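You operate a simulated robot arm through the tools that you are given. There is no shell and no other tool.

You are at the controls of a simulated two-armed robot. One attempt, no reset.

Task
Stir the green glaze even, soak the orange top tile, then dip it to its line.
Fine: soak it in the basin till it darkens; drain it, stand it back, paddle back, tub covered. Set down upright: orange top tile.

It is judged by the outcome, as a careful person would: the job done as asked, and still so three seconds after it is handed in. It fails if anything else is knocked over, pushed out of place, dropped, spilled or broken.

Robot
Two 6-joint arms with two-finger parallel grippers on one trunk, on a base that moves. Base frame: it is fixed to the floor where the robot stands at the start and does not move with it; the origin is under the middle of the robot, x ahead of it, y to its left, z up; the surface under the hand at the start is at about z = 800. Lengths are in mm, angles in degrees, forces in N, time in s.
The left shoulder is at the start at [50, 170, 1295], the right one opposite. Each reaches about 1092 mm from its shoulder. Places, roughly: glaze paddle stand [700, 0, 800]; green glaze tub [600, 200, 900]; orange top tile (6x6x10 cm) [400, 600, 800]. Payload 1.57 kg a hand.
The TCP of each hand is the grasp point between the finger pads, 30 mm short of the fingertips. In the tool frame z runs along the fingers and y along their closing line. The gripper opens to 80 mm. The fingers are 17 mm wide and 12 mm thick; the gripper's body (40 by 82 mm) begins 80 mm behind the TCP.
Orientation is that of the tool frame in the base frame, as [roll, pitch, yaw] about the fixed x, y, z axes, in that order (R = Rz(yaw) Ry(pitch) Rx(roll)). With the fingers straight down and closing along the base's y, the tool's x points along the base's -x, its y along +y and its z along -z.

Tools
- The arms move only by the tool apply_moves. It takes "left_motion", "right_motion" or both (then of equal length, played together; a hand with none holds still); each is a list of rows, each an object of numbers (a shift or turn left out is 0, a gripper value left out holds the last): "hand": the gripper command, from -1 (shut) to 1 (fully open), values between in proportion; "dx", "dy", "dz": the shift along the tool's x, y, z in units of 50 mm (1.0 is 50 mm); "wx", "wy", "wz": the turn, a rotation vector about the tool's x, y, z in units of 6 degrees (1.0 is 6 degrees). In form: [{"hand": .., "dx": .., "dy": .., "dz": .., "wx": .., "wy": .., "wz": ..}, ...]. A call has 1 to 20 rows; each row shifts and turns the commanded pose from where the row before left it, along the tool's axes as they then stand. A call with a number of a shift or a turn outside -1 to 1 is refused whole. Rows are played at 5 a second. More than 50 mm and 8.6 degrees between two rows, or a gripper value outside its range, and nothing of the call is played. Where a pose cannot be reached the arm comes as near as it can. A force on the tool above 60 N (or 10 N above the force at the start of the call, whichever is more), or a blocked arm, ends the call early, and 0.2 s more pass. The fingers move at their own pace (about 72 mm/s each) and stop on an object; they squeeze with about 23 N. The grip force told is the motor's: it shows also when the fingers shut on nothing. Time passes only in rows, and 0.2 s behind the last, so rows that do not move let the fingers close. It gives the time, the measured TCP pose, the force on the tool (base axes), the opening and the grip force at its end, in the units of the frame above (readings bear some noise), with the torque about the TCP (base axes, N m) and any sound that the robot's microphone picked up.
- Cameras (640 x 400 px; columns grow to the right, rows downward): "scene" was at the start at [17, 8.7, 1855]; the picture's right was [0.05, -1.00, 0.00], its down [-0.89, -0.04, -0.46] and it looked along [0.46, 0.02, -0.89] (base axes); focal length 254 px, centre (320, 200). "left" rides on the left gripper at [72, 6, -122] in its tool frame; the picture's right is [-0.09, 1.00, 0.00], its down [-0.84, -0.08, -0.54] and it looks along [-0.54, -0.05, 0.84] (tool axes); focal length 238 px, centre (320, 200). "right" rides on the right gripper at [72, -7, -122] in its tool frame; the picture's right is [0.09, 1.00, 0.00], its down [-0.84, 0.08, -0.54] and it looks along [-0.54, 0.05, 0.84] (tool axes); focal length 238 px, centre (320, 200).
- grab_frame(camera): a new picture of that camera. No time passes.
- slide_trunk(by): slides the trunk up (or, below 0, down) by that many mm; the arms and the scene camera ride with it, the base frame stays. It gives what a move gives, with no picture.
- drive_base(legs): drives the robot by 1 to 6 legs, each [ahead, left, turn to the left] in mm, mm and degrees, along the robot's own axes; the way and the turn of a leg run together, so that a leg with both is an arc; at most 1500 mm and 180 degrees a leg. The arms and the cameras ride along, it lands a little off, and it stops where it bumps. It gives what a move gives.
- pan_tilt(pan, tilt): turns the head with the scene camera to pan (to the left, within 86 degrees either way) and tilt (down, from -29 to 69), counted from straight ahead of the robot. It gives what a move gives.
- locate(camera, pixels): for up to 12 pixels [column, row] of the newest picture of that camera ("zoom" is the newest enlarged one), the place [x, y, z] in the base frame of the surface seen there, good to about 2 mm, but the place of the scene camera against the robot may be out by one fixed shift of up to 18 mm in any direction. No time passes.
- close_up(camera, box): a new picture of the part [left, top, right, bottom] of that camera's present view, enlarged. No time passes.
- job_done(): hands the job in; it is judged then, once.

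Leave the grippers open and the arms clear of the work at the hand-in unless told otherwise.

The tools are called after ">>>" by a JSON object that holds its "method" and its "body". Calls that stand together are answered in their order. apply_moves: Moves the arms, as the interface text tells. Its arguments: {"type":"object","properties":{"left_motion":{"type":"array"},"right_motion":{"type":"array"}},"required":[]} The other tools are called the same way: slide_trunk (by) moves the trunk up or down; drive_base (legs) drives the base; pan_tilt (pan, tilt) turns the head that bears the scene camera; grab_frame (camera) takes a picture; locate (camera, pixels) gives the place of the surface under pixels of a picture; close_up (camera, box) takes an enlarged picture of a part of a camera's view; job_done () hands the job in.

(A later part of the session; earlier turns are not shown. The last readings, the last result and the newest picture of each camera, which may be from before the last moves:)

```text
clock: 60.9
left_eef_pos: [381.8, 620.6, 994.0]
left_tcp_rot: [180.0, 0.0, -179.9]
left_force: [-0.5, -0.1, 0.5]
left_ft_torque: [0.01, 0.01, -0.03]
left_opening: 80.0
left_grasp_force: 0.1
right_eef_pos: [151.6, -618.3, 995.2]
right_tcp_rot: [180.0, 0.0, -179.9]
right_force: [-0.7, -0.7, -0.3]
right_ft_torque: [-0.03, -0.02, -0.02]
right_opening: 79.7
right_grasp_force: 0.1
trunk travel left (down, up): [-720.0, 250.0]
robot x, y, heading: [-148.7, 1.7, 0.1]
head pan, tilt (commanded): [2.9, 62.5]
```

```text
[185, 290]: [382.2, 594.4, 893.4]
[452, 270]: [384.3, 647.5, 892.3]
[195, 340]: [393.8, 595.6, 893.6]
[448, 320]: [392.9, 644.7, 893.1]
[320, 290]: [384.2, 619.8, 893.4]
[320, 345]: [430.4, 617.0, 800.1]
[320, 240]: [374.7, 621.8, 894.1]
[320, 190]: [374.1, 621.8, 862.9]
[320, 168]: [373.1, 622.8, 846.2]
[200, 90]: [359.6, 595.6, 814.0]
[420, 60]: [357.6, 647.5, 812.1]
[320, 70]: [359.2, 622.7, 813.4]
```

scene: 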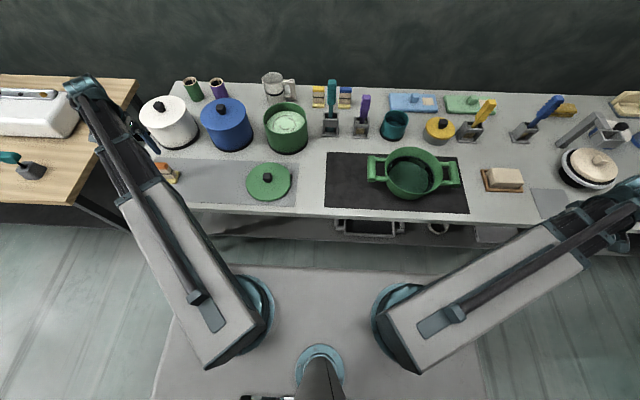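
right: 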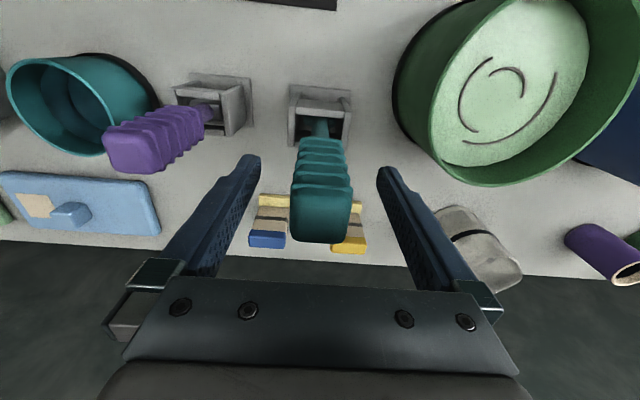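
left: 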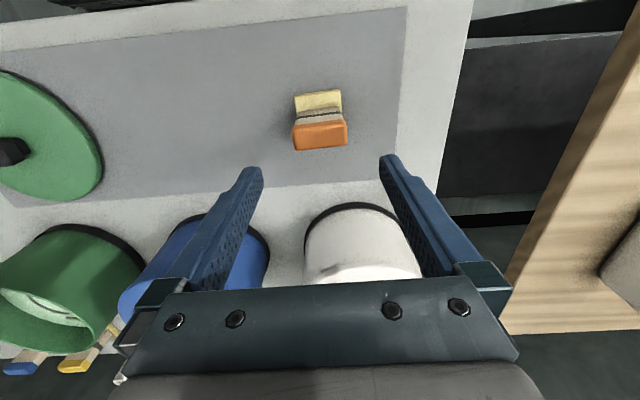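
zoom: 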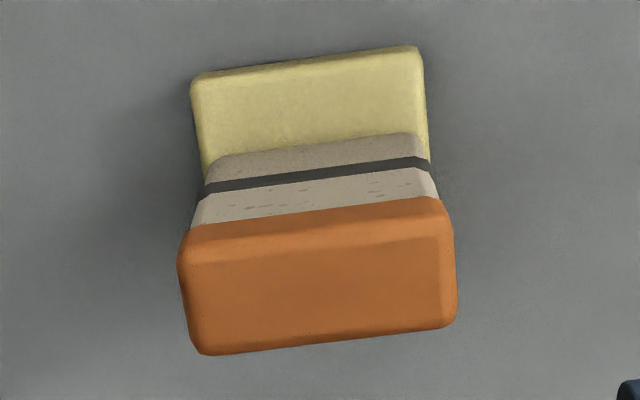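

The tile is centred at about [384.5,621], 54 mm across in y, and the hand is aligned within 1–2 mm. I'm lowering 102 mm to TCP z≈892, so the fingertips at 862 stay above the line at 851.

>>> {"method": "slide_trunk", "body": {"by": -102}}

>>> {"method": "grab_frame", "body": {"camera": "left"}}

>>> {"method": "grab_frame", "body": {"camera": "scene"}}

```text
clock: 62.3
left_eef_pos: [382.8, 620.9, 893.5]
left_tcp_rot: [180.0, 0.0, -179.8]
left_force: [0.2, 0.2, 0.7]
left_ft_torque: [0.03, 0.01, 0.0]
left_opening: 80.1
left_grasp_force: 0.0
right_eef_pos: [152.7, -618.5, 893.0]
right_tcp_rot: [-180.0, 0.1, -179.9]
right_force: [0.3, 0.5, 0.2]
right_ft_torque: [0.0, -0.02, 0.02]
right_opening: 79.8
right_grasp_force: 0.1
trunk travel left (down, up): [-618.0, 352.0]
robot x, y, heading: [-149.8, 0.7, 0.2]
head pan, tilt (commanded): [2.9, 62.5]
```

```text
taken
```

left: 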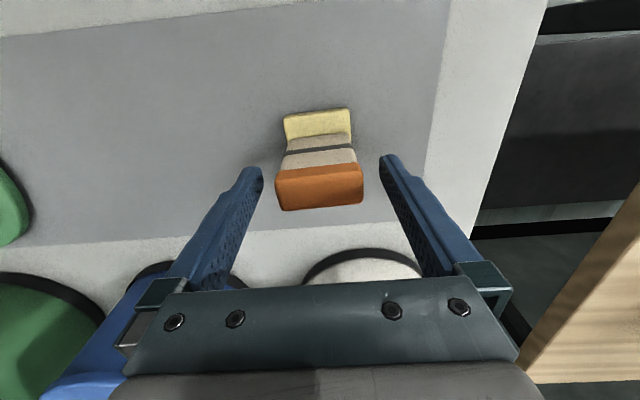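

```text
taken
```

scene: 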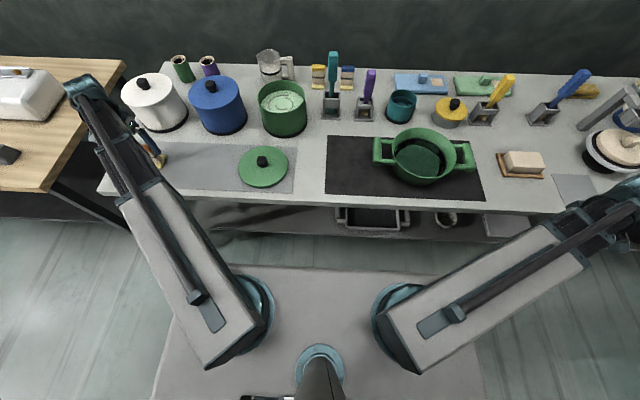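

The tile's cap is centred on the grasp point (321,192). I'm closing the left hand on the cap.

>>> {"method": "apply_moves", "body": {"left_motion": [{"hand": -1}, {"hand": -1}, {"hand": -1}, {"hand": -1}]}}

>>> {"method": "grab_frame", "body": {"camera": "left"}}

```text
clock: 63.3
left_eef_pos: [383.0, 620.6, 892.8]
left_tcp_rot: [-180.0, -0.1, -179.9]
left_force: [0.6, -1.4, 0.5]
left_ft_torque: [-0.13, 0.03, 0.07]
left_opening: 51.7
left_grasp_force: 23.2
right_eef_pos: [150.6, -619.0, 892.5]
right_tcp_rot: [180.0, 0.0, -179.9]
right_force: [0.1, 0.1, 0.1]
right_ft_torque: [-0.01, -0.02, 0.0]
right_opening: 79.8
right_grasp_force: 0.0
trunk travel left (down, up): [-618.0, 352.0]
robot x, y, heading: [-152.0, -2.6, 0.0]
head pan, tilt (commanded): [2.9, 62.5]
```

```text
taken
```

left: 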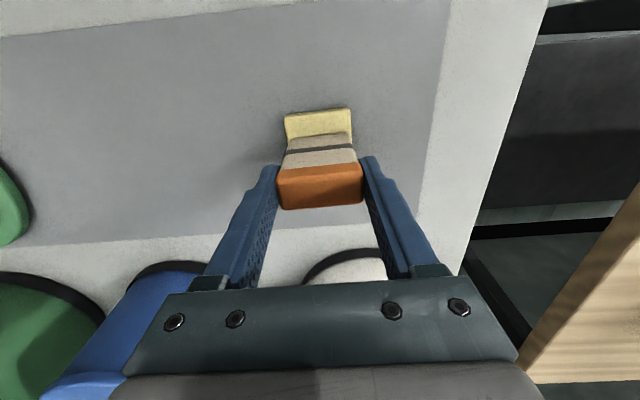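

It's held at 51.7 mm and 23 N. I'm lifting 40 mm and looking whether the yellow foot comes with the tile.

>>> {"method": "slide_trunk", "body": {"by": 40}}

>>> {"method": "grab_frame", "body": {"camera": "left"}}

>>> {"method": "close_up", "body": {"camera": "left", "box": [240, 80, 400, 220]}}

```text
clock: 64.1
left_eef_pos: [382.7, 621.2, 933.4]
left_tcp_rot: [-180.0, 0.0, -179.9]
left_force: [-0.3, -0.7, -0.5]
left_ft_torque: [0.0, 0.02, 0.0]
left_opening: 0.2
left_grasp_force: 21.9
right_eef_pos: [149.8, -617.7, 931.9]
right_tcp_rot: [179.9, 0.0, -179.8]
right_force: [0.5, 0.2, 0.3]
right_ft_torque: [-0.01, -0.02, -0.01]
right_opening: 80.1
right_grasp_force: 0.1
trunk travel left (down, up): [-658.0, 312.0]
robot x, y, heading: [-149.8, 0.4, 0.1]
head pan, tilt (commanded): [2.9, 62.5]
```

```text
taken
```

left: 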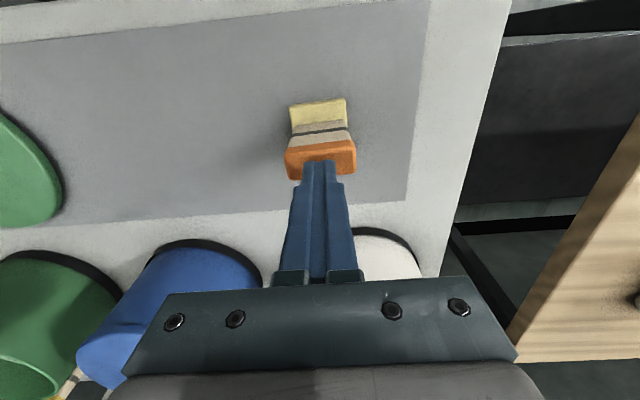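

```text
2.86 times, centred on (320, 150) of left
```

zoom: 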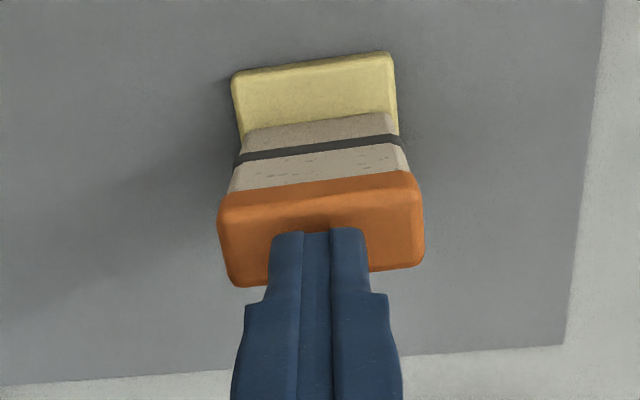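

The fingers slipped off the narrow rounded sides and the tile stayed standing on its spot. I'll grip across the broad faces instead: raising 60 mm, opening, and turning the wrist 90° so the fingers close along x.

>>> {"method": "slide_trunk", "body": {"by": 60}}

>>> {"method": "apply_moves", "body": {"left_motion": [{"hand": 1, "wz": 1}, {"wz": 1}, {"wz": 1}, {"wz": 1}, {"wz": 1}, {"wz": 1}, {"wz": 1}, {"wz": 1}, {"wz": 1}, {"wz": 1}, {"wz": 1}, {"wz": 1}, {"wz": 1}, {"wz": 1}, {"wz": 1}, {"wz": 0}]}}

>>> {"method": "grab_frame", "body": {"camera": "left"}}

>>> {"method": "grab_frame", "body": {"camera": "scene"}}

```text
clock: 65.1
left_eef_pos: [382.6, 619.5, 993.2]
left_tcp_rot: [-179.9, 0.1, -179.7]
left_force: [-0.5, 0.6, 0.1]
left_ft_torque: [-0.01, 0.01, 0.03]
left_opening: 0.0
left_grasp_force: 21.6
right_eef_pos: [151.8, -618.5, 993.4]
right_tcp_rot: [180.0, 0.1, -179.9]
right_force: [-0.7, 0.0, -1.1]
right_ft_torque: [0.0, -0.02, -0.02]
right_opening: 80.0
right_grasp_force: 0.1
trunk travel left (down, up): [-718.0, 252.0]
robot x, y, heading: [-149.2, -1.5, -0.1]
head pan, tilt (commanded): [2.9, 62.5]
```

```text
clock: 68.5
left_eef_pos: [382.1, 619.7, 992.1]
left_tcp_rot: [-180.0, 0.0, 90.1]
left_force: [0.1, -0.4, 0.4]
left_ft_torque: [0.01, 0.0, 0.02]
left_opening: 80.3
left_grasp_force: 0.1
right_eef_pos: [152.2, -618.0, 992.5]
right_tcp_rot: [179.9, 0.0, -179.9]
right_force: [-0.6, -0.1, 0.9]
right_ft_torque: [0.0, 0.0, 0.01]
right_opening: 80.2
right_grasp_force: 0.1
trunk travel left (down, up): [-718.0, 252.0]
robot x, y, heading: [-149.3, 0.8, 0.2]
head pan, tilt (commanded): [2.9, 62.5]
```

```text
taken
```

left: 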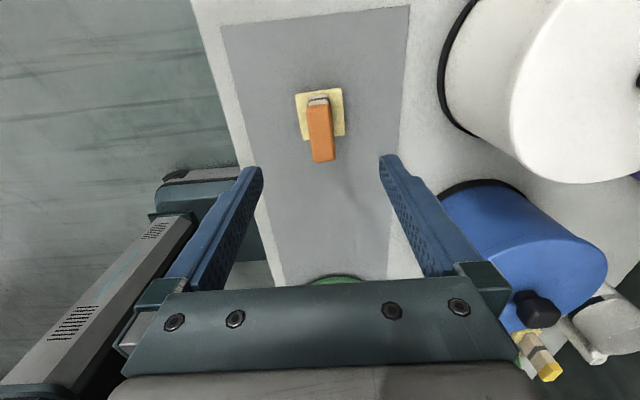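

```text
taken
```

scene: 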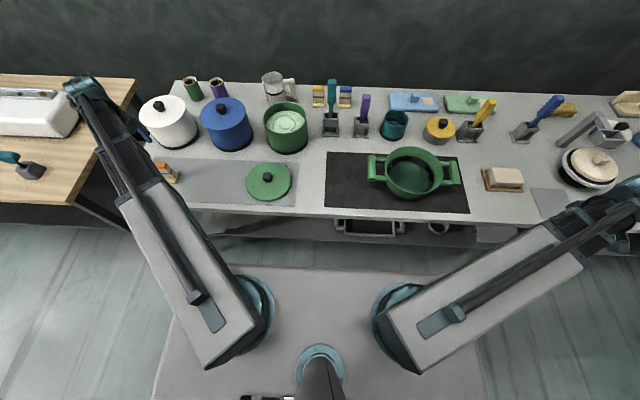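

The wrist turned fully; the tool's y now runs along base +x. I'm measuring the tile again from this view, where it sits at (320,130).

>>> {"method": "close_up", "body": {"camera": "left", "box": [270, 75, 370, 175]}}

>>> {"method": "locate", "body": {"camera": "zoom", "pixels": [[260, 145], [350, 140], [285, 330], [370, 320], [320, 230], [262, 230], [375, 230], [320, 115], [320, 100], [180, 90], [410, 65], [425, 235]]}}

```text
4.00 times, centred on (320, 125) of left
```

zoom: 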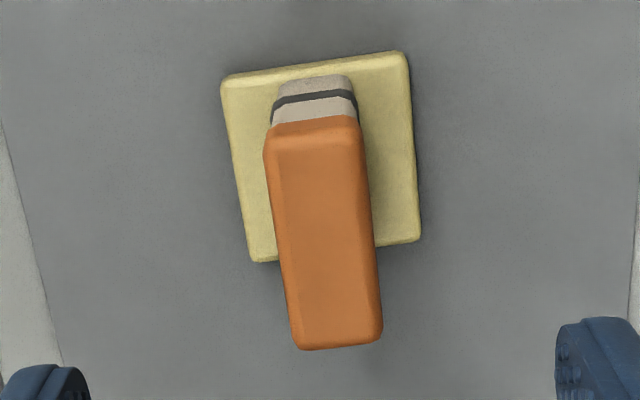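

```text
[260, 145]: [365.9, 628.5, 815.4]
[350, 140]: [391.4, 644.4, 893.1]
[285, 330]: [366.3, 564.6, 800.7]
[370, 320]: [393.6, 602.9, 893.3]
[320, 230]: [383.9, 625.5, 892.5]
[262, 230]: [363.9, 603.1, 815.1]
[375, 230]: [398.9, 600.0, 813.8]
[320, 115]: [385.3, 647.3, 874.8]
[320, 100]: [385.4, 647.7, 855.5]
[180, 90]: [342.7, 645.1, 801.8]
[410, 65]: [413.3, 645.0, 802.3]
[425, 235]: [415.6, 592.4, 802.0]
```

>>> {"method": "locate", "body": {"camera": "zoom", "pixels": [[274, 200], [363, 200], [282, 270], [370, 270], [300, 340], [375, 335], [272, 150], [355, 150], [300, 128], [350, 122], [325, 345], [312, 122]]}}

```text
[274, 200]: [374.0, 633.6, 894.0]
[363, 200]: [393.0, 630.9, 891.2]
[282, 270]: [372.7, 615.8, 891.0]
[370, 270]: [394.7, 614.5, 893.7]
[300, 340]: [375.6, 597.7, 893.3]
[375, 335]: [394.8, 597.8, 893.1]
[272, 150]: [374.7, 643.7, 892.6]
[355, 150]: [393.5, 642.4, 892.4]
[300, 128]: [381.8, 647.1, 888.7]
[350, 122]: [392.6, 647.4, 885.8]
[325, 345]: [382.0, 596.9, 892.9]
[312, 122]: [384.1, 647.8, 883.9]
```

The tile is at x 373–395.5 and y 596–648, centre [384.2,622], and is still square to the base. I'm nudging 1.6 mm each way and lowering to TCP z≈883.5 (fingertips about 853.5, still above the line).

>>> {"method": "apply_moves", "body": {"left_motion": [{"hand": 1, "dx": 0.032, "dy": 0.032}, {"dx": 0}]}}

>>> {"method": "slide_trunk", "body": {"by": -109}}

>>> {"method": "grab_frame", "body": {"camera": "left"}}

```text
clock: 69.1
left_eef_pos: [385.5, 622.2, 992.6]
left_tcp_rot: [180.0, 0.0, 90.1]
left_force: [0.4, 0.5, -0.8]
left_ft_torque: [0.03, 0.01, -0.02]
left_opening: 80.1
left_grasp_force: 0.0
right_eef_pos: [151.1, -619.1, 994.0]
right_tcp_rot: [-180.0, 0.0, -179.9]
right_force: [-0.3, -0.3, 0.3]
right_ft_torque: [0.0, 0.02, 0.0]
right_opening: 80.1
right_grasp_force: 0.0
trunk travel left (down, up): [-718.0, 252.0]
robot x, y, heading: [-154.1, 2.1, 0.1]
head pan, tilt (commanded): [2.9, 62.5]
```

```text
clock: 70.5
left_eef_pos: [384.7, 623.0, 884.3]
left_tcp_rot: [-180.0, 0.0, 90.1]
left_force: [0.0, -0.7, 0.5]
left_ft_torque: [0.0, 0.01, 0.01]
left_opening: 80.1
left_grasp_force: 0.0
right_eef_pos: [152.2, -619.0, 883.7]
right_tcp_rot: [-180.0, 0.0, -179.8]
right_force: [-0.1, 0.2, 0.0]
right_ft_torque: [0.02, 0.0, 0.0]
right_opening: 79.7
right_grasp_force: 0.1
trunk travel left (down, up): [-609.0, 361.0]
robot x, y, heading: [-149.4, 0.3, 0.3]
head pan, tilt (commanded): [2.9, 62.5]
```

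```text
taken
```

left: 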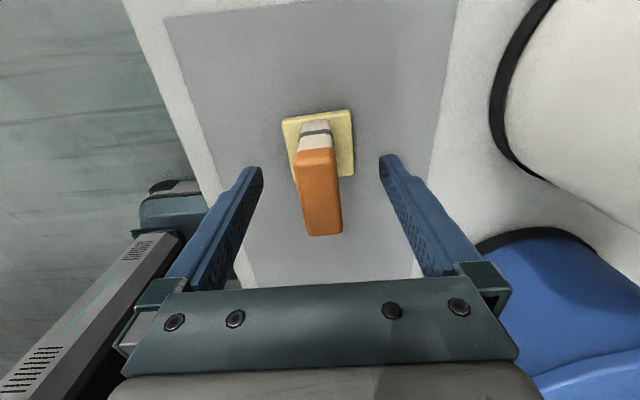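

The cap sits centred between the fingers. I'm closing, then lifting just 8 mm to test the hold.

>>> {"method": "apply_moves", "body": {"left_motion": [{"hand": -1}, {"hand": -1}, {"hand": -1}, {"hand": -1}, {"hand": -1}, {"hand": -1}]}}

>>> {"method": "slide_trunk", "body": {"by": 8}}

>>> {"method": "grab_frame", "body": {"camera": "left"}}

```text
clock: 71.9
left_eef_pos: [385.3, 622.3, 883.6]
left_tcp_rot: [-179.9, -0.1, 90.2]
left_force: [0.9, 0.5, 2.8]
left_ft_torque: [0.04, -0.03, 0.07]
left_opening: 21.9
left_grasp_force: 22.7
right_eef_pos: [150.6, -618.3, 884.7]
right_tcp_rot: [-179.9, 0.0, 180.0]
right_force: [-0.6, 0.7, 1.0]
right_ft_torque: [0.01, -0.05, 0.03]
right_opening: 79.9
right_grasp_force: 0.1
trunk travel left (down, up): [-609.0, 361.0]
robot x, y, heading: [-150.4, -4.7, 0.3]
head pan, tilt (commanded): [2.9, 62.5]
```

```text
clock: 72.5
left_eef_pos: [384.5, 622.1, 891.7]
left_tcp_rot: [-179.9, 0.0, 90.2]
left_force: [-0.9, -1.2, -2.9]
left_ft_torque: [0.02, -0.02, -0.03]
left_opening: 21.9
left_grasp_force: 22.9
right_eef_pos: [150.6, -619.1, 892.6]
right_tcp_rot: [180.0, 0.0, -179.9]
right_force: [-0.1, 0.3, 0.2]
right_ft_torque: [0.02, -0.02, -0.02]
right_opening: 80.2
right_grasp_force: 0.2
trunk travel left (down, up): [-617.0, 353.0]
robot x, y, heading: [-150.8, -0.0, 0.2]
head pan, tilt (commanded): [2.9, 62.5]
```

```text
taken
```

left: 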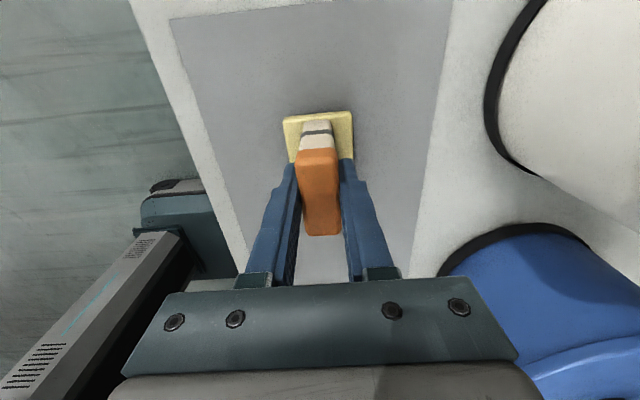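

It's held at 21.9 mm, with about 3 N of weight showing. I'm lifting 50 mm more and checking the foot.

>>> {"method": "slide_trunk", "body": {"by": 50}}

>>> {"method": "grab_frame", "body": {"camera": "left"}}

>>> {"method": "close_up", "body": {"camera": "left", "box": [240, 80, 400, 240]}}

>>> {"method": "close_up", "body": {"camera": "scene", "box": [80, 80, 240, 200]}}

```text
clock: 73.4
left_eef_pos: [383.7, 623.3, 940.9]
left_tcp_rot: [180.0, 0.0, 90.2]
left_force: [0.1, -0.2, -2.5]
left_ft_torque: [0.0, 0.02, 0.02]
left_opening: 21.8
left_grasp_force: 23.2
right_eef_pos: [151.9, -618.4, 941.8]
right_tcp_rot: [-180.0, 0.1, -179.9]
right_force: [0.1, -0.8, -0.2]
right_ft_torque: [0.02, -0.02, 0.01]
right_opening: 80.1
right_grasp_force: 0.1
trunk travel left (down, up): [-667.0, 303.0]
robot x, y, heading: [-148.0, 5.7, 0.0]
head pan, tilt (commanded): [2.9, 62.5]
```

```text
taken
```

left: 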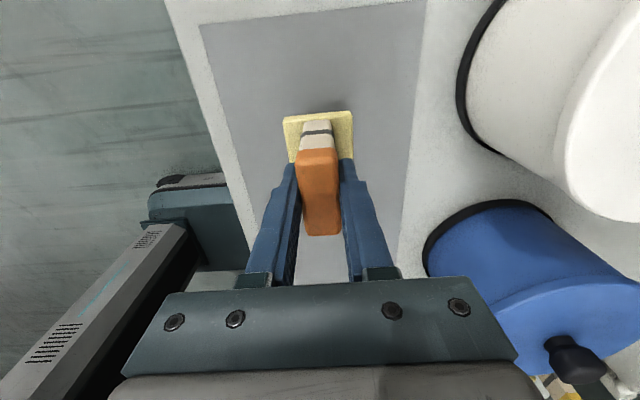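

```text
2.50 times, centred on (320, 160) of left
```

zoom: 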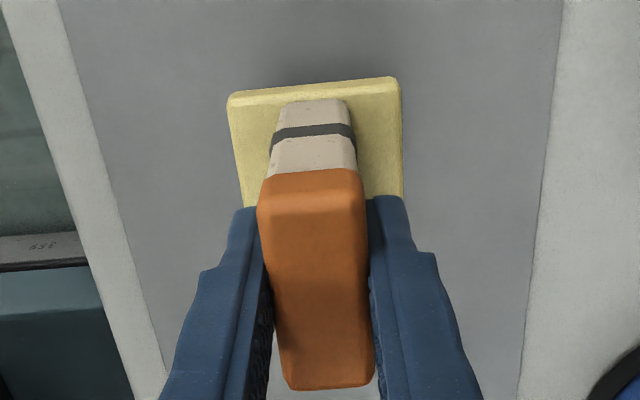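

```text
3.33 times, centred on (160, 140) of scene
```

zoom: 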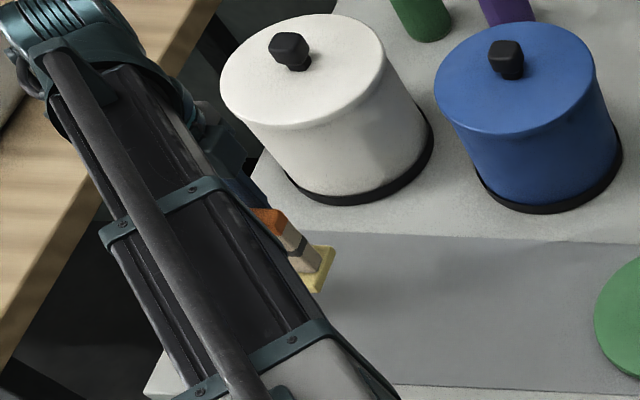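

The foot is part of the tile, so the whole piece lifts; the foot bottom hangs 83 mm below the TCP and the line about 36 mm below it. I'm raising 80 mm so the foot clears everything at about 938, then carrying it across toward the basin.

>>> {"method": "slide_trunk", "body": {"by": 80}}

>>> {"method": "apply_moves", "body": {"left_motion": [{"hand": -1, "dx": -0.4}, {"dx": -0.7, "dy": 0.03}, {"dx": -0.7, "dy": 0.03}, {"dx": -0.7, "dy": 0.03}, {"dx": -0.7, "dy": 0.03}, {"dx": -0.7, "dy": 0.03}, {"dx": -0.7, "dy": 0.03}, {"dx": -0.7, "dy": 0.03}, {"dx": -0.7, "dy": 0.03}, {"dx": -0.7, "dy": 0.03}, {"dx": -0.7, "dy": 0.03}, {"dx": -0.7, "dy": 0.03}, {"dx": -0.7, "dy": 0.03}, {"dx": -0.7, "dy": 0.03}, {"dx": -0.7, "dy": 0.03}, {"dx": -0.7, "dy": 0.03}, {"dx": -0.7, "dy": 0.03}, {"dx": -0.7, "dy": 0.03}, {"dx": -0.4, "dy": 0.03}, {"dx": 0}]}}

>>> {"method": "grab_frame", "body": {"camera": "scene"}}

>>> {"method": "grab_frame", "body": {"camera": "left"}}

```text
clock: 74.6
left_eef_pos: [384.4, 623.6, 1021.3]
left_tcp_rot: [-180.0, 0.0, 90.2]
left_force: [-0.6, 0.1, -2.7]
left_ft_torque: [-0.01, -0.02, -0.01]
left_opening: 21.8
left_grasp_force: 23.0
right_eef_pos: [151.4, -618.1, 1021.9]
right_tcp_rot: [-180.0, 0.0, -179.8]
right_force: [0.5, 0.2, 0.5]
right_ft_torque: [0.0, 0.0, -0.02]
right_opening: 79.9
right_grasp_force: 0.1
trunk travel left (down, up): [-747.0, 223.0]
robot x, y, heading: [-149.8, -0.6, 0.3]
head pan, tilt (commanded): [2.9, 62.5]
```

```text
clock: 78.8
left_eef_pos: [412.7, -12.6, 1021.5]
left_tcp_rot: [-180.0, -0.1, 90.2]
left_force: [1.0, -0.2, -2.2]
left_ft_torque: [0.0, 0.0, 0.04]
left_opening: 21.8
left_grasp_force: 23.2
left hand out of reach, approached as far as the arm can: row 9, 13
right_eef_pos: [152.6, -618.1, 1021.7]
right_tcp_rot: [-179.9, 0.0, -179.9]
right_force: [-0.3, 0.4, -0.9]
right_ft_torque: [0.04, 0.0, -0.02]
right_opening: 80.0
right_grasp_force: 0.0
trunk travel left (down, up): [-747.0, 223.0]
robot x, y, heading: [-149.6, 2.6, -0.2]
head pan, tilt (commanded): [2.9, 62.5]
```

```text
taken
```

scene: 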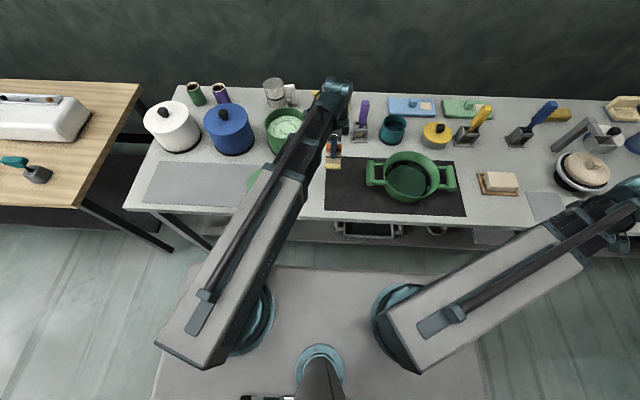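

```text
taken
```

left: 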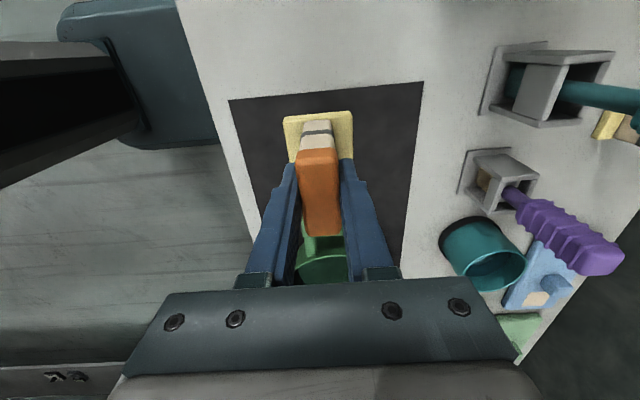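

The tile rides steady at [413,-13] over the black mat. I'm carrying on to the basin centre near [420,-303].

>>> {"method": "apply_moves", "body": {"left_motion": [{"hand": -1, "dx": -0.72, "dy": 0.02}, {"dx": -0.72, "dy": 0.02}, {"dx": -0.72, "dy": 0.02}, {"dx": -0.72, "dy": 0.02}, {"dx": -0.72, "dy": 0.02}, {"dx": -0.72, "dy": 0.02}, {"dx": -0.72, "dy": 0.02}, {"dx": -0.72, "dy": 0.02}, {"dx": 0}, {"dx": 0}]}}

>>> {"method": "grab_frame", "body": {"camera": "scene"}}

>>> {"method": "grab_frame", "body": {"camera": "left"}}

```text
clock: 81.0
left_eef_pos: [421.7, -298.9, 1020.9]
left_tcp_rot: [-180.0, 0.0, 90.2]
left_force: [0.1, 0.6, -2.5]
left_ft_torque: [0.01, 0.02, -0.03]
left_opening: 22.0
left_grasp_force: 22.6
right_eef_pos: [151.0, -620.2, 1021.3]
right_tcp_rot: [180.0, 0.1, -179.9]
right_force: [0.2, -0.2, -0.1]
right_ft_torque: [0.0, -0.02, -0.02]
right_opening: 80.1
right_grasp_force: 0.1
trunk travel left (down, up): [-747.0, 223.0]
robot x, y, heading: [-147.0, -0.3, 0.1]
head pan, tilt (commanded): [2.9, 62.5]
```

```text
taken
```

scene: 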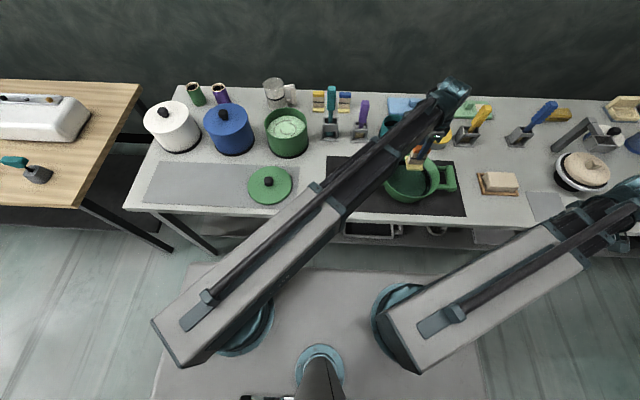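

```text
taken
```

left: 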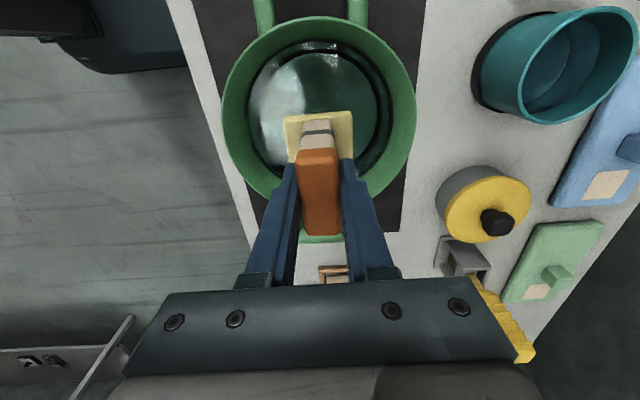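

The tile is over the basin. I'm measuring the basin's rim and water from the left view to centre it.

>>> {"method": "locate", "body": {"camera": "left", "pixels": [[320, 20], [228, 110], [410, 110], [250, 60], [390, 60], [240, 160], [398, 160], [300, 80], [270, 150], [345, 80], [370, 100], [262, 100]]}}

>>> {"method": "close_up", "body": {"camera": "left", "box": [210, 0, 430, 200]}}

```text
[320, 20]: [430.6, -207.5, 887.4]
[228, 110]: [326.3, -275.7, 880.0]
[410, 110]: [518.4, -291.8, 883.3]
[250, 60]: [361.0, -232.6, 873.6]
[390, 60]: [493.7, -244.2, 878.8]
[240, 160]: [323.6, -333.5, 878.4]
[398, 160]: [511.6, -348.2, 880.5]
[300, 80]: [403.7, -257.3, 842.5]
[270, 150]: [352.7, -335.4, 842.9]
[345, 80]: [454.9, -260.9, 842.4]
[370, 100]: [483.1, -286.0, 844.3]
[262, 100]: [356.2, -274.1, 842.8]
```

```text
2.00 times, centred on (320, 100) of left
```

zoom: 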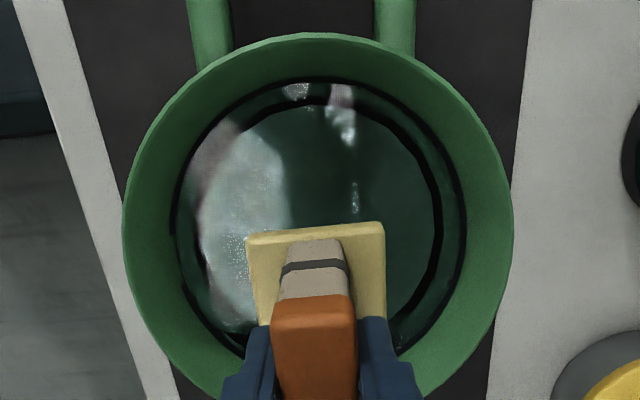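

The rim centre is about [421,-304] and the water is at z≈843. I'm shifting 5 mm to centre and lowering the tile into the water, foot bottom to about z=816.

>>> {"method": "apply_moves", "body": {"left_motion": [{"hand": -1, "dx": -0.08}, {"dx": 0}]}}

>>> {"method": "slide_trunk", "body": {"by": -90}}

>>> {"method": "slide_trunk", "body": {"by": -32}}

>>> {"method": "grab_frame", "body": {"camera": "left"}}

>>> {"method": "close_up", "body": {"camera": "left", "box": [210, 50, 430, 250]}}

```text
clock: 81.6
left_eef_pos: [422.5, -302.2, 1022.4]
left_tcp_rot: [-180.0, 0.0, 90.2]
left_force: [-0.4, -0.2, -3.0]
left_ft_torque: [0.01, -0.01, 0.02]
left_opening: 21.9
left_grasp_force: 23.2
right_eef_pos: [152.2, -617.8, 1022.0]
right_tcp_rot: [-180.0, 0.0, -179.9]
right_force: [-0.4, -0.3, 0.0]
right_ft_torque: [-0.03, 0.02, -0.05]
right_opening: 79.9
right_grasp_force: 0.1
trunk travel left (down, up): [-747.0, 223.0]
robot x, y, heading: [-150.7, -0.6, 0.1]
head pan, tilt (commanded): [2.9, 62.5]
```

```text
clock: 82.8
left_eef_pos: [421.6, -303.5, 932.4]
left_tcp_rot: [-180.0, -0.2, 90.1]
left_force: [0.7, -0.2, -2.7]
left_ft_torque: [-0.01, -0.01, 0.01]
left_opening: 21.7
left_grasp_force: 22.9
right_eef_pos: [151.5, -618.4, 931.3]
right_tcp_rot: [-180.0, 0.1, -179.9]
right_force: [0.1, 0.6, 0.2]
right_ft_torque: [-0.02, -0.03, 0.01]
right_opening: 79.9
right_grasp_force: 0.1
trunk travel left (down, up): [-657.0, 313.0]
robot x, y, heading: [-150.0, 1.8, 0.3]
head pan, tilt (commanded): [2.9, 62.5]
```

```text
clock: 83.6
left_eef_pos: [421.0, -303.1, 899.0]
left_tcp_rot: [-179.9, -0.1, 90.3]
left_force: [1.1, 0.0, -2.3]
left_ft_torque: [-0.01, -0.01, 0.0]
left_opening: 22.1
left_grasp_force: 23.0
right_eef_pos: [151.2, -619.1, 899.7]
right_tcp_rot: [-179.9, 0.1, -179.9]
right_force: [0.2, -0.2, -0.6]
right_ft_torque: [-0.01, 0.0, 0.02]
right_opening: 79.9
right_grasp_force: 0.1
trunk travel left (down, up): [-625.0, 345.0]
robot x, y, heading: [-144.6, -1.3, 0.2]
head pan, tilt (commanded): [2.9, 62.5]
```

```text
taken
```

left: 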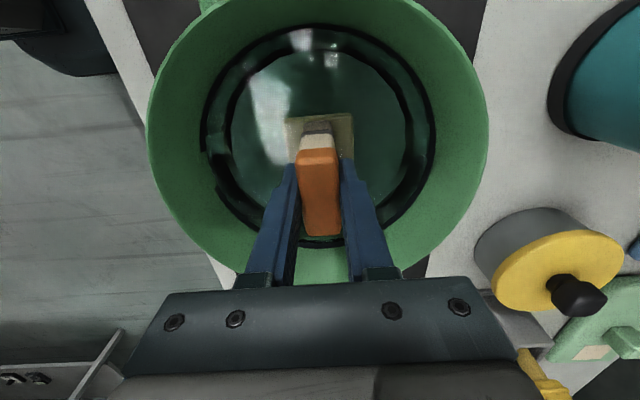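

```text
2.00 times, centred on (320, 150) of left
```

zoom: 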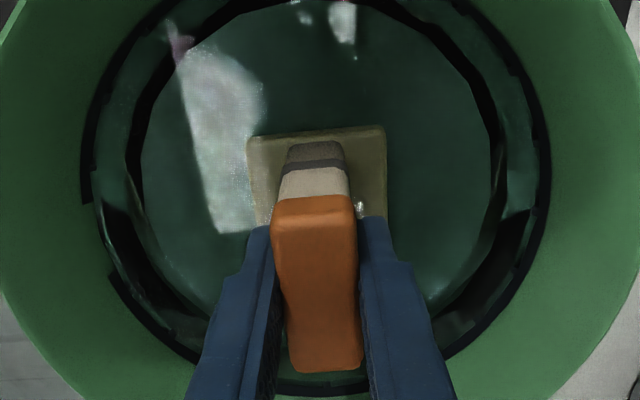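

The tile is in the water up to about its line, and there is a small bubble beside it at (360,208) in the zoom. I'm holding it there to soak for 3 s, then looking at its colour.

>>> {"method": "apply_moves", "body": {"left_motion": [{"hand": -1}, {"dx": 0}, {"dx": 0}, {"dx": 0}, {"dx": 0}, {"dx": 0}, {"dx": 0}, {"dx": 0}, {"dx": 0}, {"dx": 0}, {"dx": 0}, {"dx": 0}, {"dx": 0}, {"dx": 0}, {"dx": 0}]}}

>>> {"method": "close_up", "body": {"camera": "left", "box": [210, 50, 430, 250]}}

>>> {"method": "close_up", "body": {"camera": "scene", "box": [350, 90, 490, 210]}}

```text
clock: 86.8
left_eef_pos: [421.7, -302.2, 899.2]
left_tcp_rot: [-180.0, -0.1, 90.2]
left_force: [0.1, -0.5, -1.7]
left_ft_torque: [-0.03, 0.0, 0.0]
left_opening: 22.2
left_grasp_force: 23.4
right_eef_pos: [152.2, -618.9, 899.9]
right_tcp_rot: [-180.0, 0.0, -179.9]
right_force: [0.2, 0.8, 0.0]
right_ft_torque: [0.0, 0.0, 0.0]
right_opening: 79.9
right_grasp_force: 0.1
trunk travel left (down, up): [-625.0, 345.0]
robot x, y, heading: [-146.0, -0.9, 0.4]
head pan, tilt (commanded): [2.9, 62.5]
```

```text
2.00 times, centred on (320, 150) of left
```

zoom: 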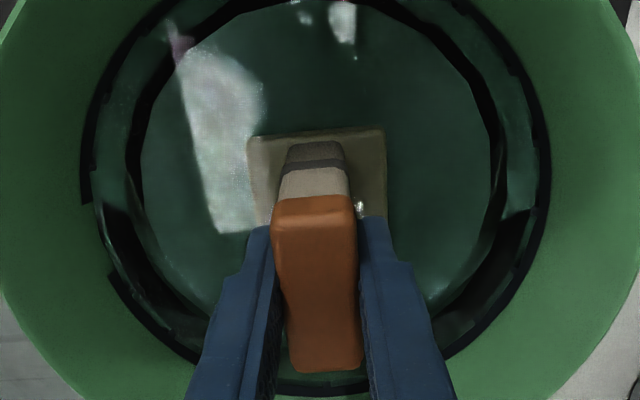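

```text
3.33 times, centred on (420, 150) of scene
```

zoom: 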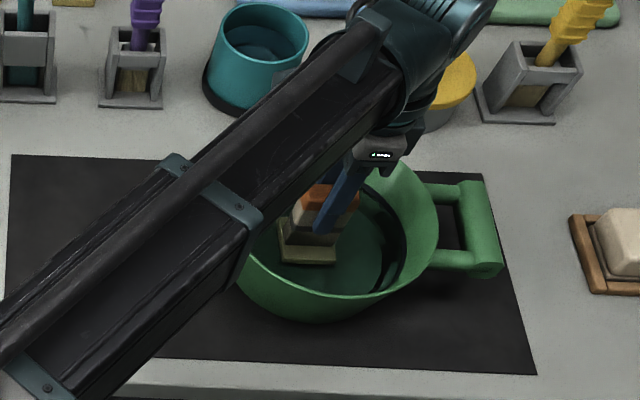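

The part above the line has begun to darken (light beige to greyish at (315,183)), and the cap is duller. I'm soaking further and comparing again.

>>> {"method": "apply_moves", "body": {"left_motion": [{"hand": -1}, {"dx": 0}, {"dx": 0}, {"dx": 0}, {"dx": 0}, {"dx": 0}, {"dx": 0}, {"dx": 0}, {"dx": 0}, {"dx": 0}, {"dx": 0}, {"dx": 0}, {"dx": 0}, {"dx": 0}, {"dx": 0}]}}

>>> {"method": "close_up", "body": {"camera": "left", "box": [210, 50, 430, 250]}}

>>> {"method": "apply_moves", "body": {"left_motion": [{"hand": -1}, {"dx": 0}, {"dx": 0}, {"dx": 0}, {"dx": 0}, {"dx": 0}, {"dx": 0}, {"dx": 0}, {"dx": 0}, {"dx": 0}]}}

>>> {"method": "close_up", "body": {"camera": "left", "box": [210, 50, 430, 250]}}

```text
clock: 90.0
left_eef_pos: [422.2, -304.4, 899.4]
left_tcp_rot: [-180.0, -0.2, 90.1]
left_force: [-0.1, -0.3, -1.8]
left_ft_torque: [-0.01, 0.03, -0.01]
left_opening: 21.7
left_grasp_force: 23.1
right_eef_pos: [151.8, -619.0, 898.8]
right_tcp_rot: [179.9, 0.0, -179.9]
right_force: [-0.2, 0.3, -0.5]
right_ft_torque: [0.01, 0.0, 0.0]
right_opening: 80.0
right_grasp_force: 0.1
trunk travel left (down, up): [-625.0, 345.0]
robot x, y, heading: [-147.1, -3.4, 0.3]
head pan, tilt (commanded): [2.9, 62.5]
```

```text
2.00 times, centred on (320, 150) of left
```

zoom: 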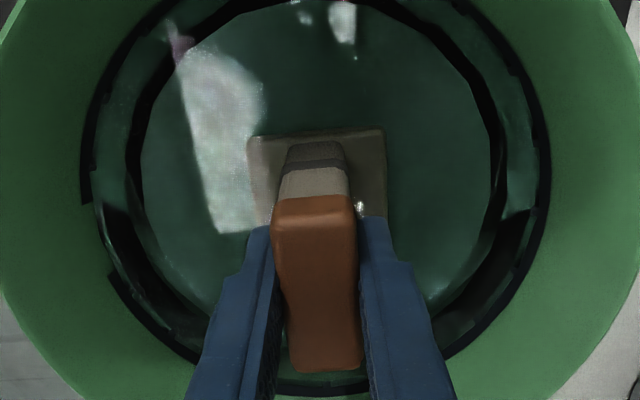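

```text
clock: 92.2
left_eef_pos: [421.4, -303.4, 899.3]
left_tcp_rot: [180.0, -0.2, 90.2]
left_force: [-0.5, -0.6, -3.4]
left_ft_torque: [0.0, 0.03, 0.01]
left_opening: 21.9
left_grasp_force: 22.8
right_eef_pos: [151.4, -618.6, 900.1]
right_tcp_rot: [180.0, 0.0, -179.9]
right_force: [0.0, -0.4, -0.1]
right_ft_torque: [-0.01, 0.0, 0.01]
right_opening: 80.2
right_grasp_force: 0.0
trunk travel left (down, up): [-625.0, 345.0]
robot x, y, heading: [-148.5, -1.5, 0.2]
head pan, tilt (commanded): [2.9, 62.5]
```

```text
2.00 times, centred on (320, 150) of left
```

zoom: 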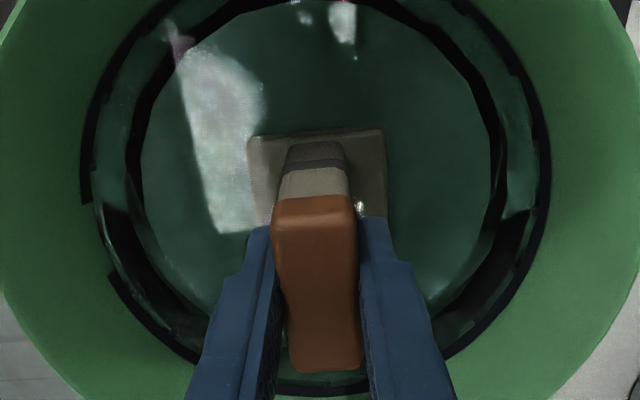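

The tile has gone clearly dark (cap brownish-orange, foot grey-brown) and no longer changes between looks. I'm lifting it just clear of the water, still over the basin, and letting it drain.

>>> {"method": "slide_trunk", "body": {"by": 62}}

>>> {"method": "close_up", "body": {"camera": "left", "box": [210, 50, 430, 250]}}

>>> {"method": "apply_moves", "body": {"left_motion": [{"hand": -1}, {"dx": 0}, {"dx": 0}, {"dx": 0}, {"dx": 0}, {"dx": 0}, {"dx": 0}, {"dx": 0}, {"dx": 0}, {"dx": 0}, {"dx": 0}, {"dx": 0}, {"dx": 0}, {"dx": 0}, {"dx": 0}]}}

>>> {"method": "close_up", "body": {"camera": "left", "box": [210, 50, 430, 250]}}

>>> {"method": "close_up", "body": {"camera": "scene", "box": [350, 90, 490, 210]}}

```text
clock: 93.2
left_eef_pos: [422.5, -303.4, 961.9]
left_tcp_rot: [-179.9, -0.1, 90.2]
left_force: [-0.5, 0.2, -1.9]
left_ft_torque: [0.04, 0.02, 0.02]
left_opening: 21.6
left_grasp_force: 22.9
right_eef_pos: [152.8, -618.5, 961.6]
right_tcp_rot: [-180.0, 0.0, -179.9]
right_force: [0.1, -0.4, 0.1]
right_ft_torque: [0.0, -0.01, 0.0]
right_opening: 80.3
right_grasp_force: 0.0
trunk travel left (down, up): [-687.0, 283.0]
robot x, y, heading: [-148.9, 0.7, 0.2]
head pan, tilt (commanded): [2.9, 62.5]
```

```text
2.00 times, centred on (320, 150) of left
```

zoom: 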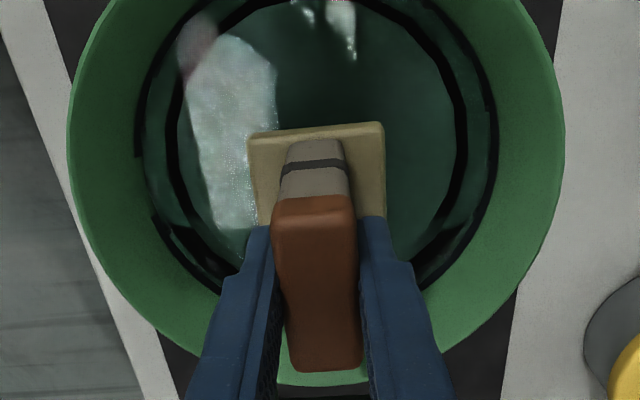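

```text
clock: 96.4
left_eef_pos: [421.7, -303.4, 962.1]
left_tcp_rot: [179.9, -0.1, 90.3]
left_force: [-0.6, -0.3, -2.2]
left_ft_torque: [-0.01, 0.02, 0.01]
left_opening: 21.7
left_grasp_force: 23.2
right_eef_pos: [150.5, -619.8, 961.4]
right_tcp_rot: [-180.0, 0.0, -180.0]
right_force: [-0.4, -0.4, 0.0]
right_ft_torque: [0.03, -0.02, 0.01]
right_opening: 80.1
right_grasp_force: 0.2
trunk travel left (down, up): [-687.0, 283.0]
robot x, y, heading: [-148.3, 0.0, -0.0]
head pan, tilt (commanded): [2.9, 62.5]
```

```text
2.00 times, centred on (320, 150) of left
```

zoom: 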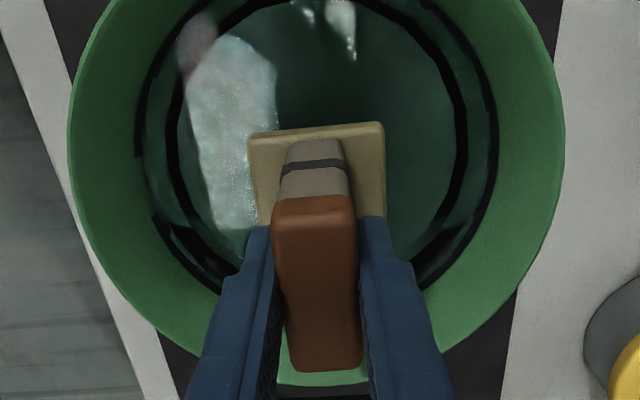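

```text
3.33 times, centred on (420, 150) of scene
```

zoom: 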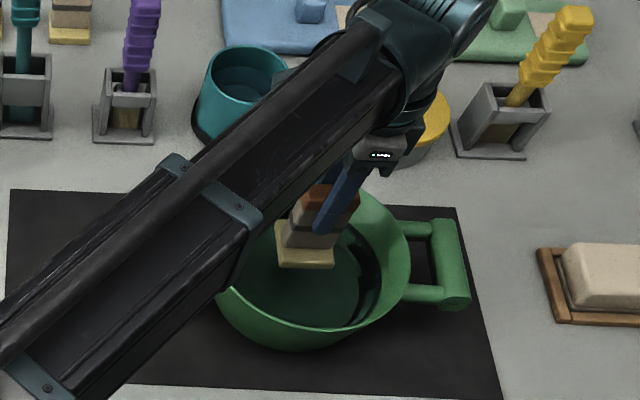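

It's evenly dark with no drips. I'm raising 90 mm (foot at about 969, well over the tub rim at 927), carrying it back in y, and then ahead over the tub, keeping away from the paddles.

>>> {"method": "slide_trunk", "body": {"by": 90}}

>>> {"method": "apply_moves", "body": {"left_motion": [{"hand": -1, "dx": 0.693, "dy": 0.041}, {"dx": 0.693, "dy": 0.041}, {"dx": 0.693, "dy": 0.041}, {"dx": 0.693, "dy": 0.041}, {"dx": 0.693, "dy": 0.041}, {"dx": 0.693, "dy": 0.041}, {"dx": 0.693, "dy": 0.041}, {"dx": 0.693, "dy": 0.041}, {"dx": 0.693, "dy": 0.041}, {"dx": 0.693, "dy": 0.041}, {"dx": 0.693, "dy": 0.041}, {"dx": 0.693, "dy": 0.041}, {"dx": 0.693, "dy": 0.041}, {"dx": 0.693, "dy": 0.041}, {"dx": 0}]}}

>>> {"method": "grab_frame", "body": {"camera": "scene"}}

```text
clock: 97.7
left_eef_pos: [422.6, -302.6, 1052.0]
left_tcp_rot: [-179.9, -0.2, 90.2]
left_force: [-0.2, -0.6, -2.3]
left_ft_torque: [0.01, -0.03, 0.03]
left_opening: 22.0
left_grasp_force: 23.3
right_eef_pos: [152.1, -619.0, 1050.3]
right_tcp_rot: [180.0, 0.0, -179.8]
right_force: [-0.7, 0.6, 0.7]
right_ft_torque: [0.01, 0.02, -0.05]
right_opening: 80.1
right_grasp_force: 0.1
trunk travel left (down, up): [-777.0, 193.0]
robot x, y, heading: [-150.6, -0.5, -0.3]
head pan, tilt (commanded): [2.9, 62.5]
```

```text
clock: 100.8
left_eef_pos: [450.4, 182.5, 1052.3]
left_tcp_rot: [-180.0, -0.1, 90.2]
left_force: [0.4, 0.6, -2.9]
left_ft_torque: [-0.01, 0.0, -0.01]
left_opening: 21.9
left_grasp_force: 23.0
right_eef_pos: [152.0, -619.0, 1053.1]
right_tcp_rot: [180.0, 0.1, -180.0]
right_force: [-0.3, -0.7, -0.6]
right_ft_torque: [-0.04, 0.01, 0.0]
right_opening: 79.8
right_grasp_force: 0.1
trunk travel left (down, up): [-777.0, 193.0]
robot x, y, heading: [-150.3, 1.1, 0.1]
head pan, tilt (commanded): [2.9, 62.5]
```

```text
taken
```

scene: 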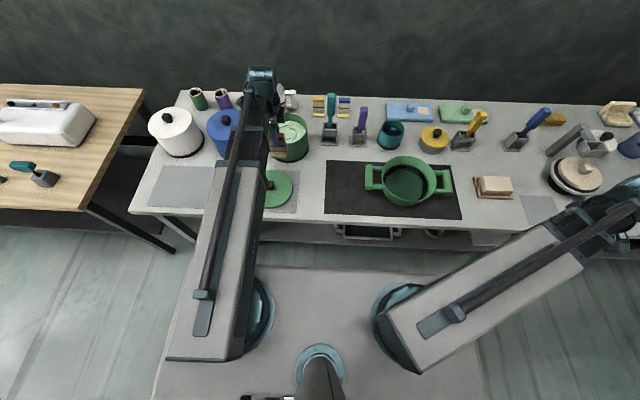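

Clear so far. I'm moving ahead 160 mm to centre the tile over the tub at [610,182].

>>> {"method": "apply_moves", "body": {"left_motion": [{"hand": -1, "dy": 0.64}, {"dy": 0.64}, {"dy": 0.64}, {"dy": 0.64}, {"dy": 0.64}, {"dy": 0}, {"dy": 0}]}}

>>> {"method": "grab_frame", "body": {"camera": "left"}}

>>> {"method": "grab_frame", "body": {"camera": "scene"}}

```text
clock: 102.5
left_eef_pos: [610.3, 181.4, 1051.7]
left_tcp_rot: [180.0, 0.1, 90.1]
left_force: [0.6, -0.3, -2.5]
left_ft_torque: [0.0, 0.03, 0.0]
left_opening: 21.9
left_grasp_force: 23.3
right_eef_pos: [151.8, -618.7, 1051.8]
right_tcp_rot: [-180.0, 0.1, -179.9]
right_force: [-1.5, 0.5, 0.0]
right_ft_torque: [0.02, 0.0, 0.02]
right_opening: 79.8
right_grasp_force: 0.1
trunk travel left (down, up): [-777.0, 193.0]
robot x, y, heading: [-151.7, 5.5, -0.2]
head pan, tilt (commanded): [2.9, 62.5]
```

```text
taken
```

left: 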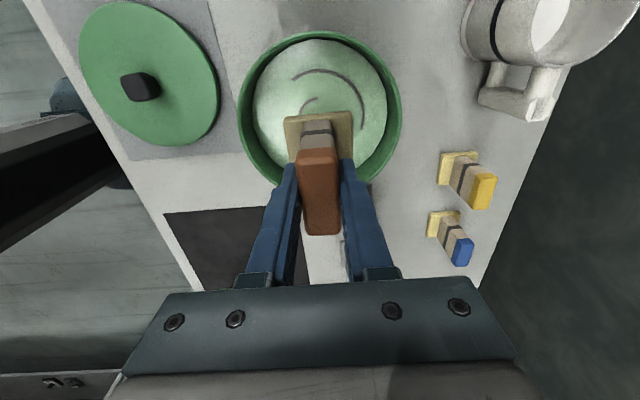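

```text
taken
```

scene: 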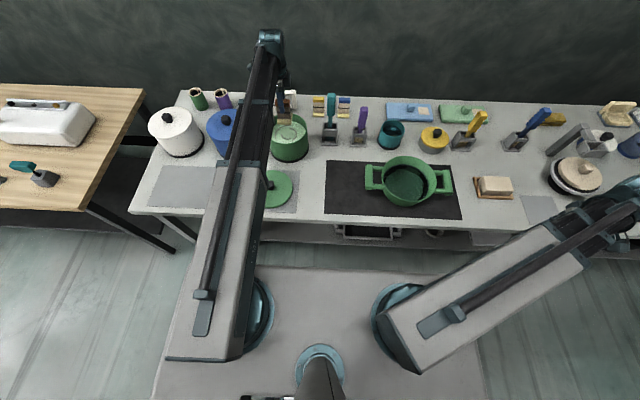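

The tile hangs over the tub. I'm measuring the rim, the glaze level and the tile's line in the held position from this view.

>>> {"method": "locate", "body": {"camera": "left", "pixels": [[320, 36], [240, 100], [398, 100], [262, 60], [378, 58], [270, 110], [370, 90], [330, 60], [320, 132], [318, 145], [318, 120], [290, 119]]}}

>>> {"method": "close_up", "body": {"camera": "left", "box": [270, 100, 370, 180]}}

>>> {"method": "locate", "body": {"camera": "zoom", "pixels": [[300, 205], [300, 190], [300, 178], [300, 165], [300, 150], [300, 140], [300, 120], [130, 110], [520, 80], [300, 100], [300, 230], [300, 250]]}}

```text
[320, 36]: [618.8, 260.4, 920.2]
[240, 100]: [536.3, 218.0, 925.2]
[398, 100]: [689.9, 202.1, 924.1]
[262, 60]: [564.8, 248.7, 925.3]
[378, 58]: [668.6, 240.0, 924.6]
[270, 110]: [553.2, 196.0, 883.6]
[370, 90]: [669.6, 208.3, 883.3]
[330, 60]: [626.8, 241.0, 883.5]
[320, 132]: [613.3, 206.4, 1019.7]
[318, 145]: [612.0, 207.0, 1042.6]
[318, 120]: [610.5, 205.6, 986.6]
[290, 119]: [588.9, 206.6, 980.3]
```

```text
5.00 times, centred on (320, 140) of left
```

zoom: 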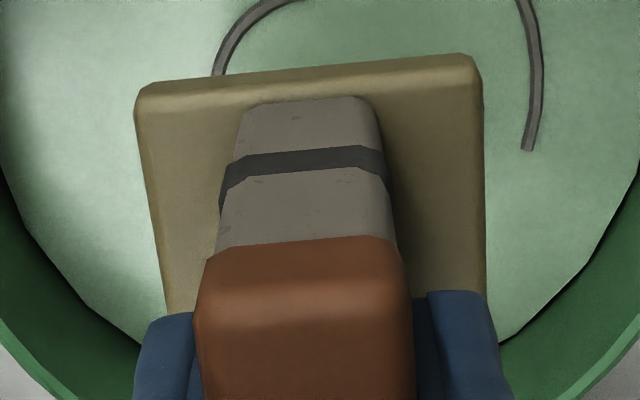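

```text
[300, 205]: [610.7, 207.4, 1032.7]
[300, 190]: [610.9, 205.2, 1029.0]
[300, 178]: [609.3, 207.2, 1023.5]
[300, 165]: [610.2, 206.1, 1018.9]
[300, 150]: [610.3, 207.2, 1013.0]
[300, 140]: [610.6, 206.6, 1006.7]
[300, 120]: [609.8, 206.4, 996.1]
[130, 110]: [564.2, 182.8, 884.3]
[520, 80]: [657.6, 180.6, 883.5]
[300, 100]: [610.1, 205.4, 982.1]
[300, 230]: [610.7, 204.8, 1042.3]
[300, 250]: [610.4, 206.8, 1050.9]
```

Held, the line band lies about 38 to 32 mm below the TCP; the glaze is at z≈884. I'm lowering first to TCP z≈926 (about 6 mm short of the line) to check.

>>> {"method": "slide_trunk", "body": {"by": -90}}

>>> {"method": "slide_trunk", "body": {"by": -36}}

>>> {"method": "close_up", "body": {"camera": "left", "box": [270, 90, 370, 170]}}

```text
clock: 103.7
left_eef_pos: [610.3, 180.9, 961.8]
left_tcp_rot: [180.0, 0.0, 90.1]
left_force: [0.3, -0.4, -3.0]
left_ft_torque: [0.0, -0.02, -0.02]
left_opening: 21.7
left_grasp_force: 22.9
right_eef_pos: [152.8, -618.3, 961.3]
right_tcp_rot: [-179.9, 0.0, -179.9]
right_force: [-0.7, -0.2, 0.5]
right_ft_torque: [0.0, -0.01, 0.03]
right_opening: 79.8
right_grasp_force: 0.1
trunk travel left (down, up): [-687.0, 283.0]
robot x, y, heading: [-150.4, 1.8, 0.3]
head pan, tilt (commanded): [2.9, 62.5]
```

```text
clock: 104.5
left_eef_pos: [610.0, 181.8, 925.8]
left_tcp_rot: [-179.9, 0.1, 90.2]
left_force: [0.1, -0.1, -2.0]
left_ft_torque: [0.01, -0.02, 0.02]
left_opening: 21.5
left_grasp_force: 23.1
right_eef_pos: [150.2, -618.3, 926.0]
right_tcp_rot: [-179.9, 0.0, -179.9]
right_force: [0.4, 0.5, 1.1]
right_ft_torque: [0.0, -0.02, -0.01]
right_opening: 80.0
right_grasp_force: 0.0
trunk travel left (down, up): [-651.0, 319.0]
robot x, y, heading: [-151.9, 2.2, 0.1]
head pan, tilt (commanded): [2.9, 62.5]
```

```text
5.00 times, centred on (320, 130) of left
```

zoom: 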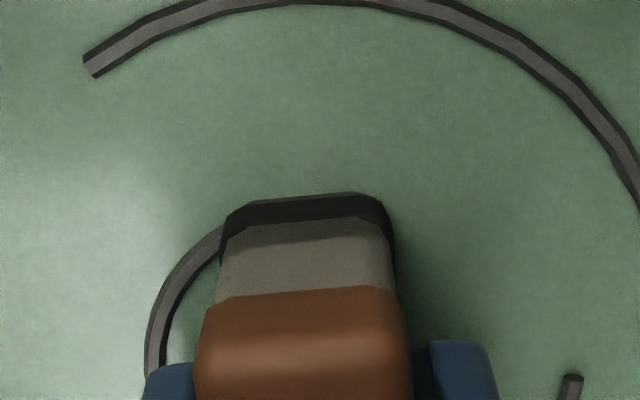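

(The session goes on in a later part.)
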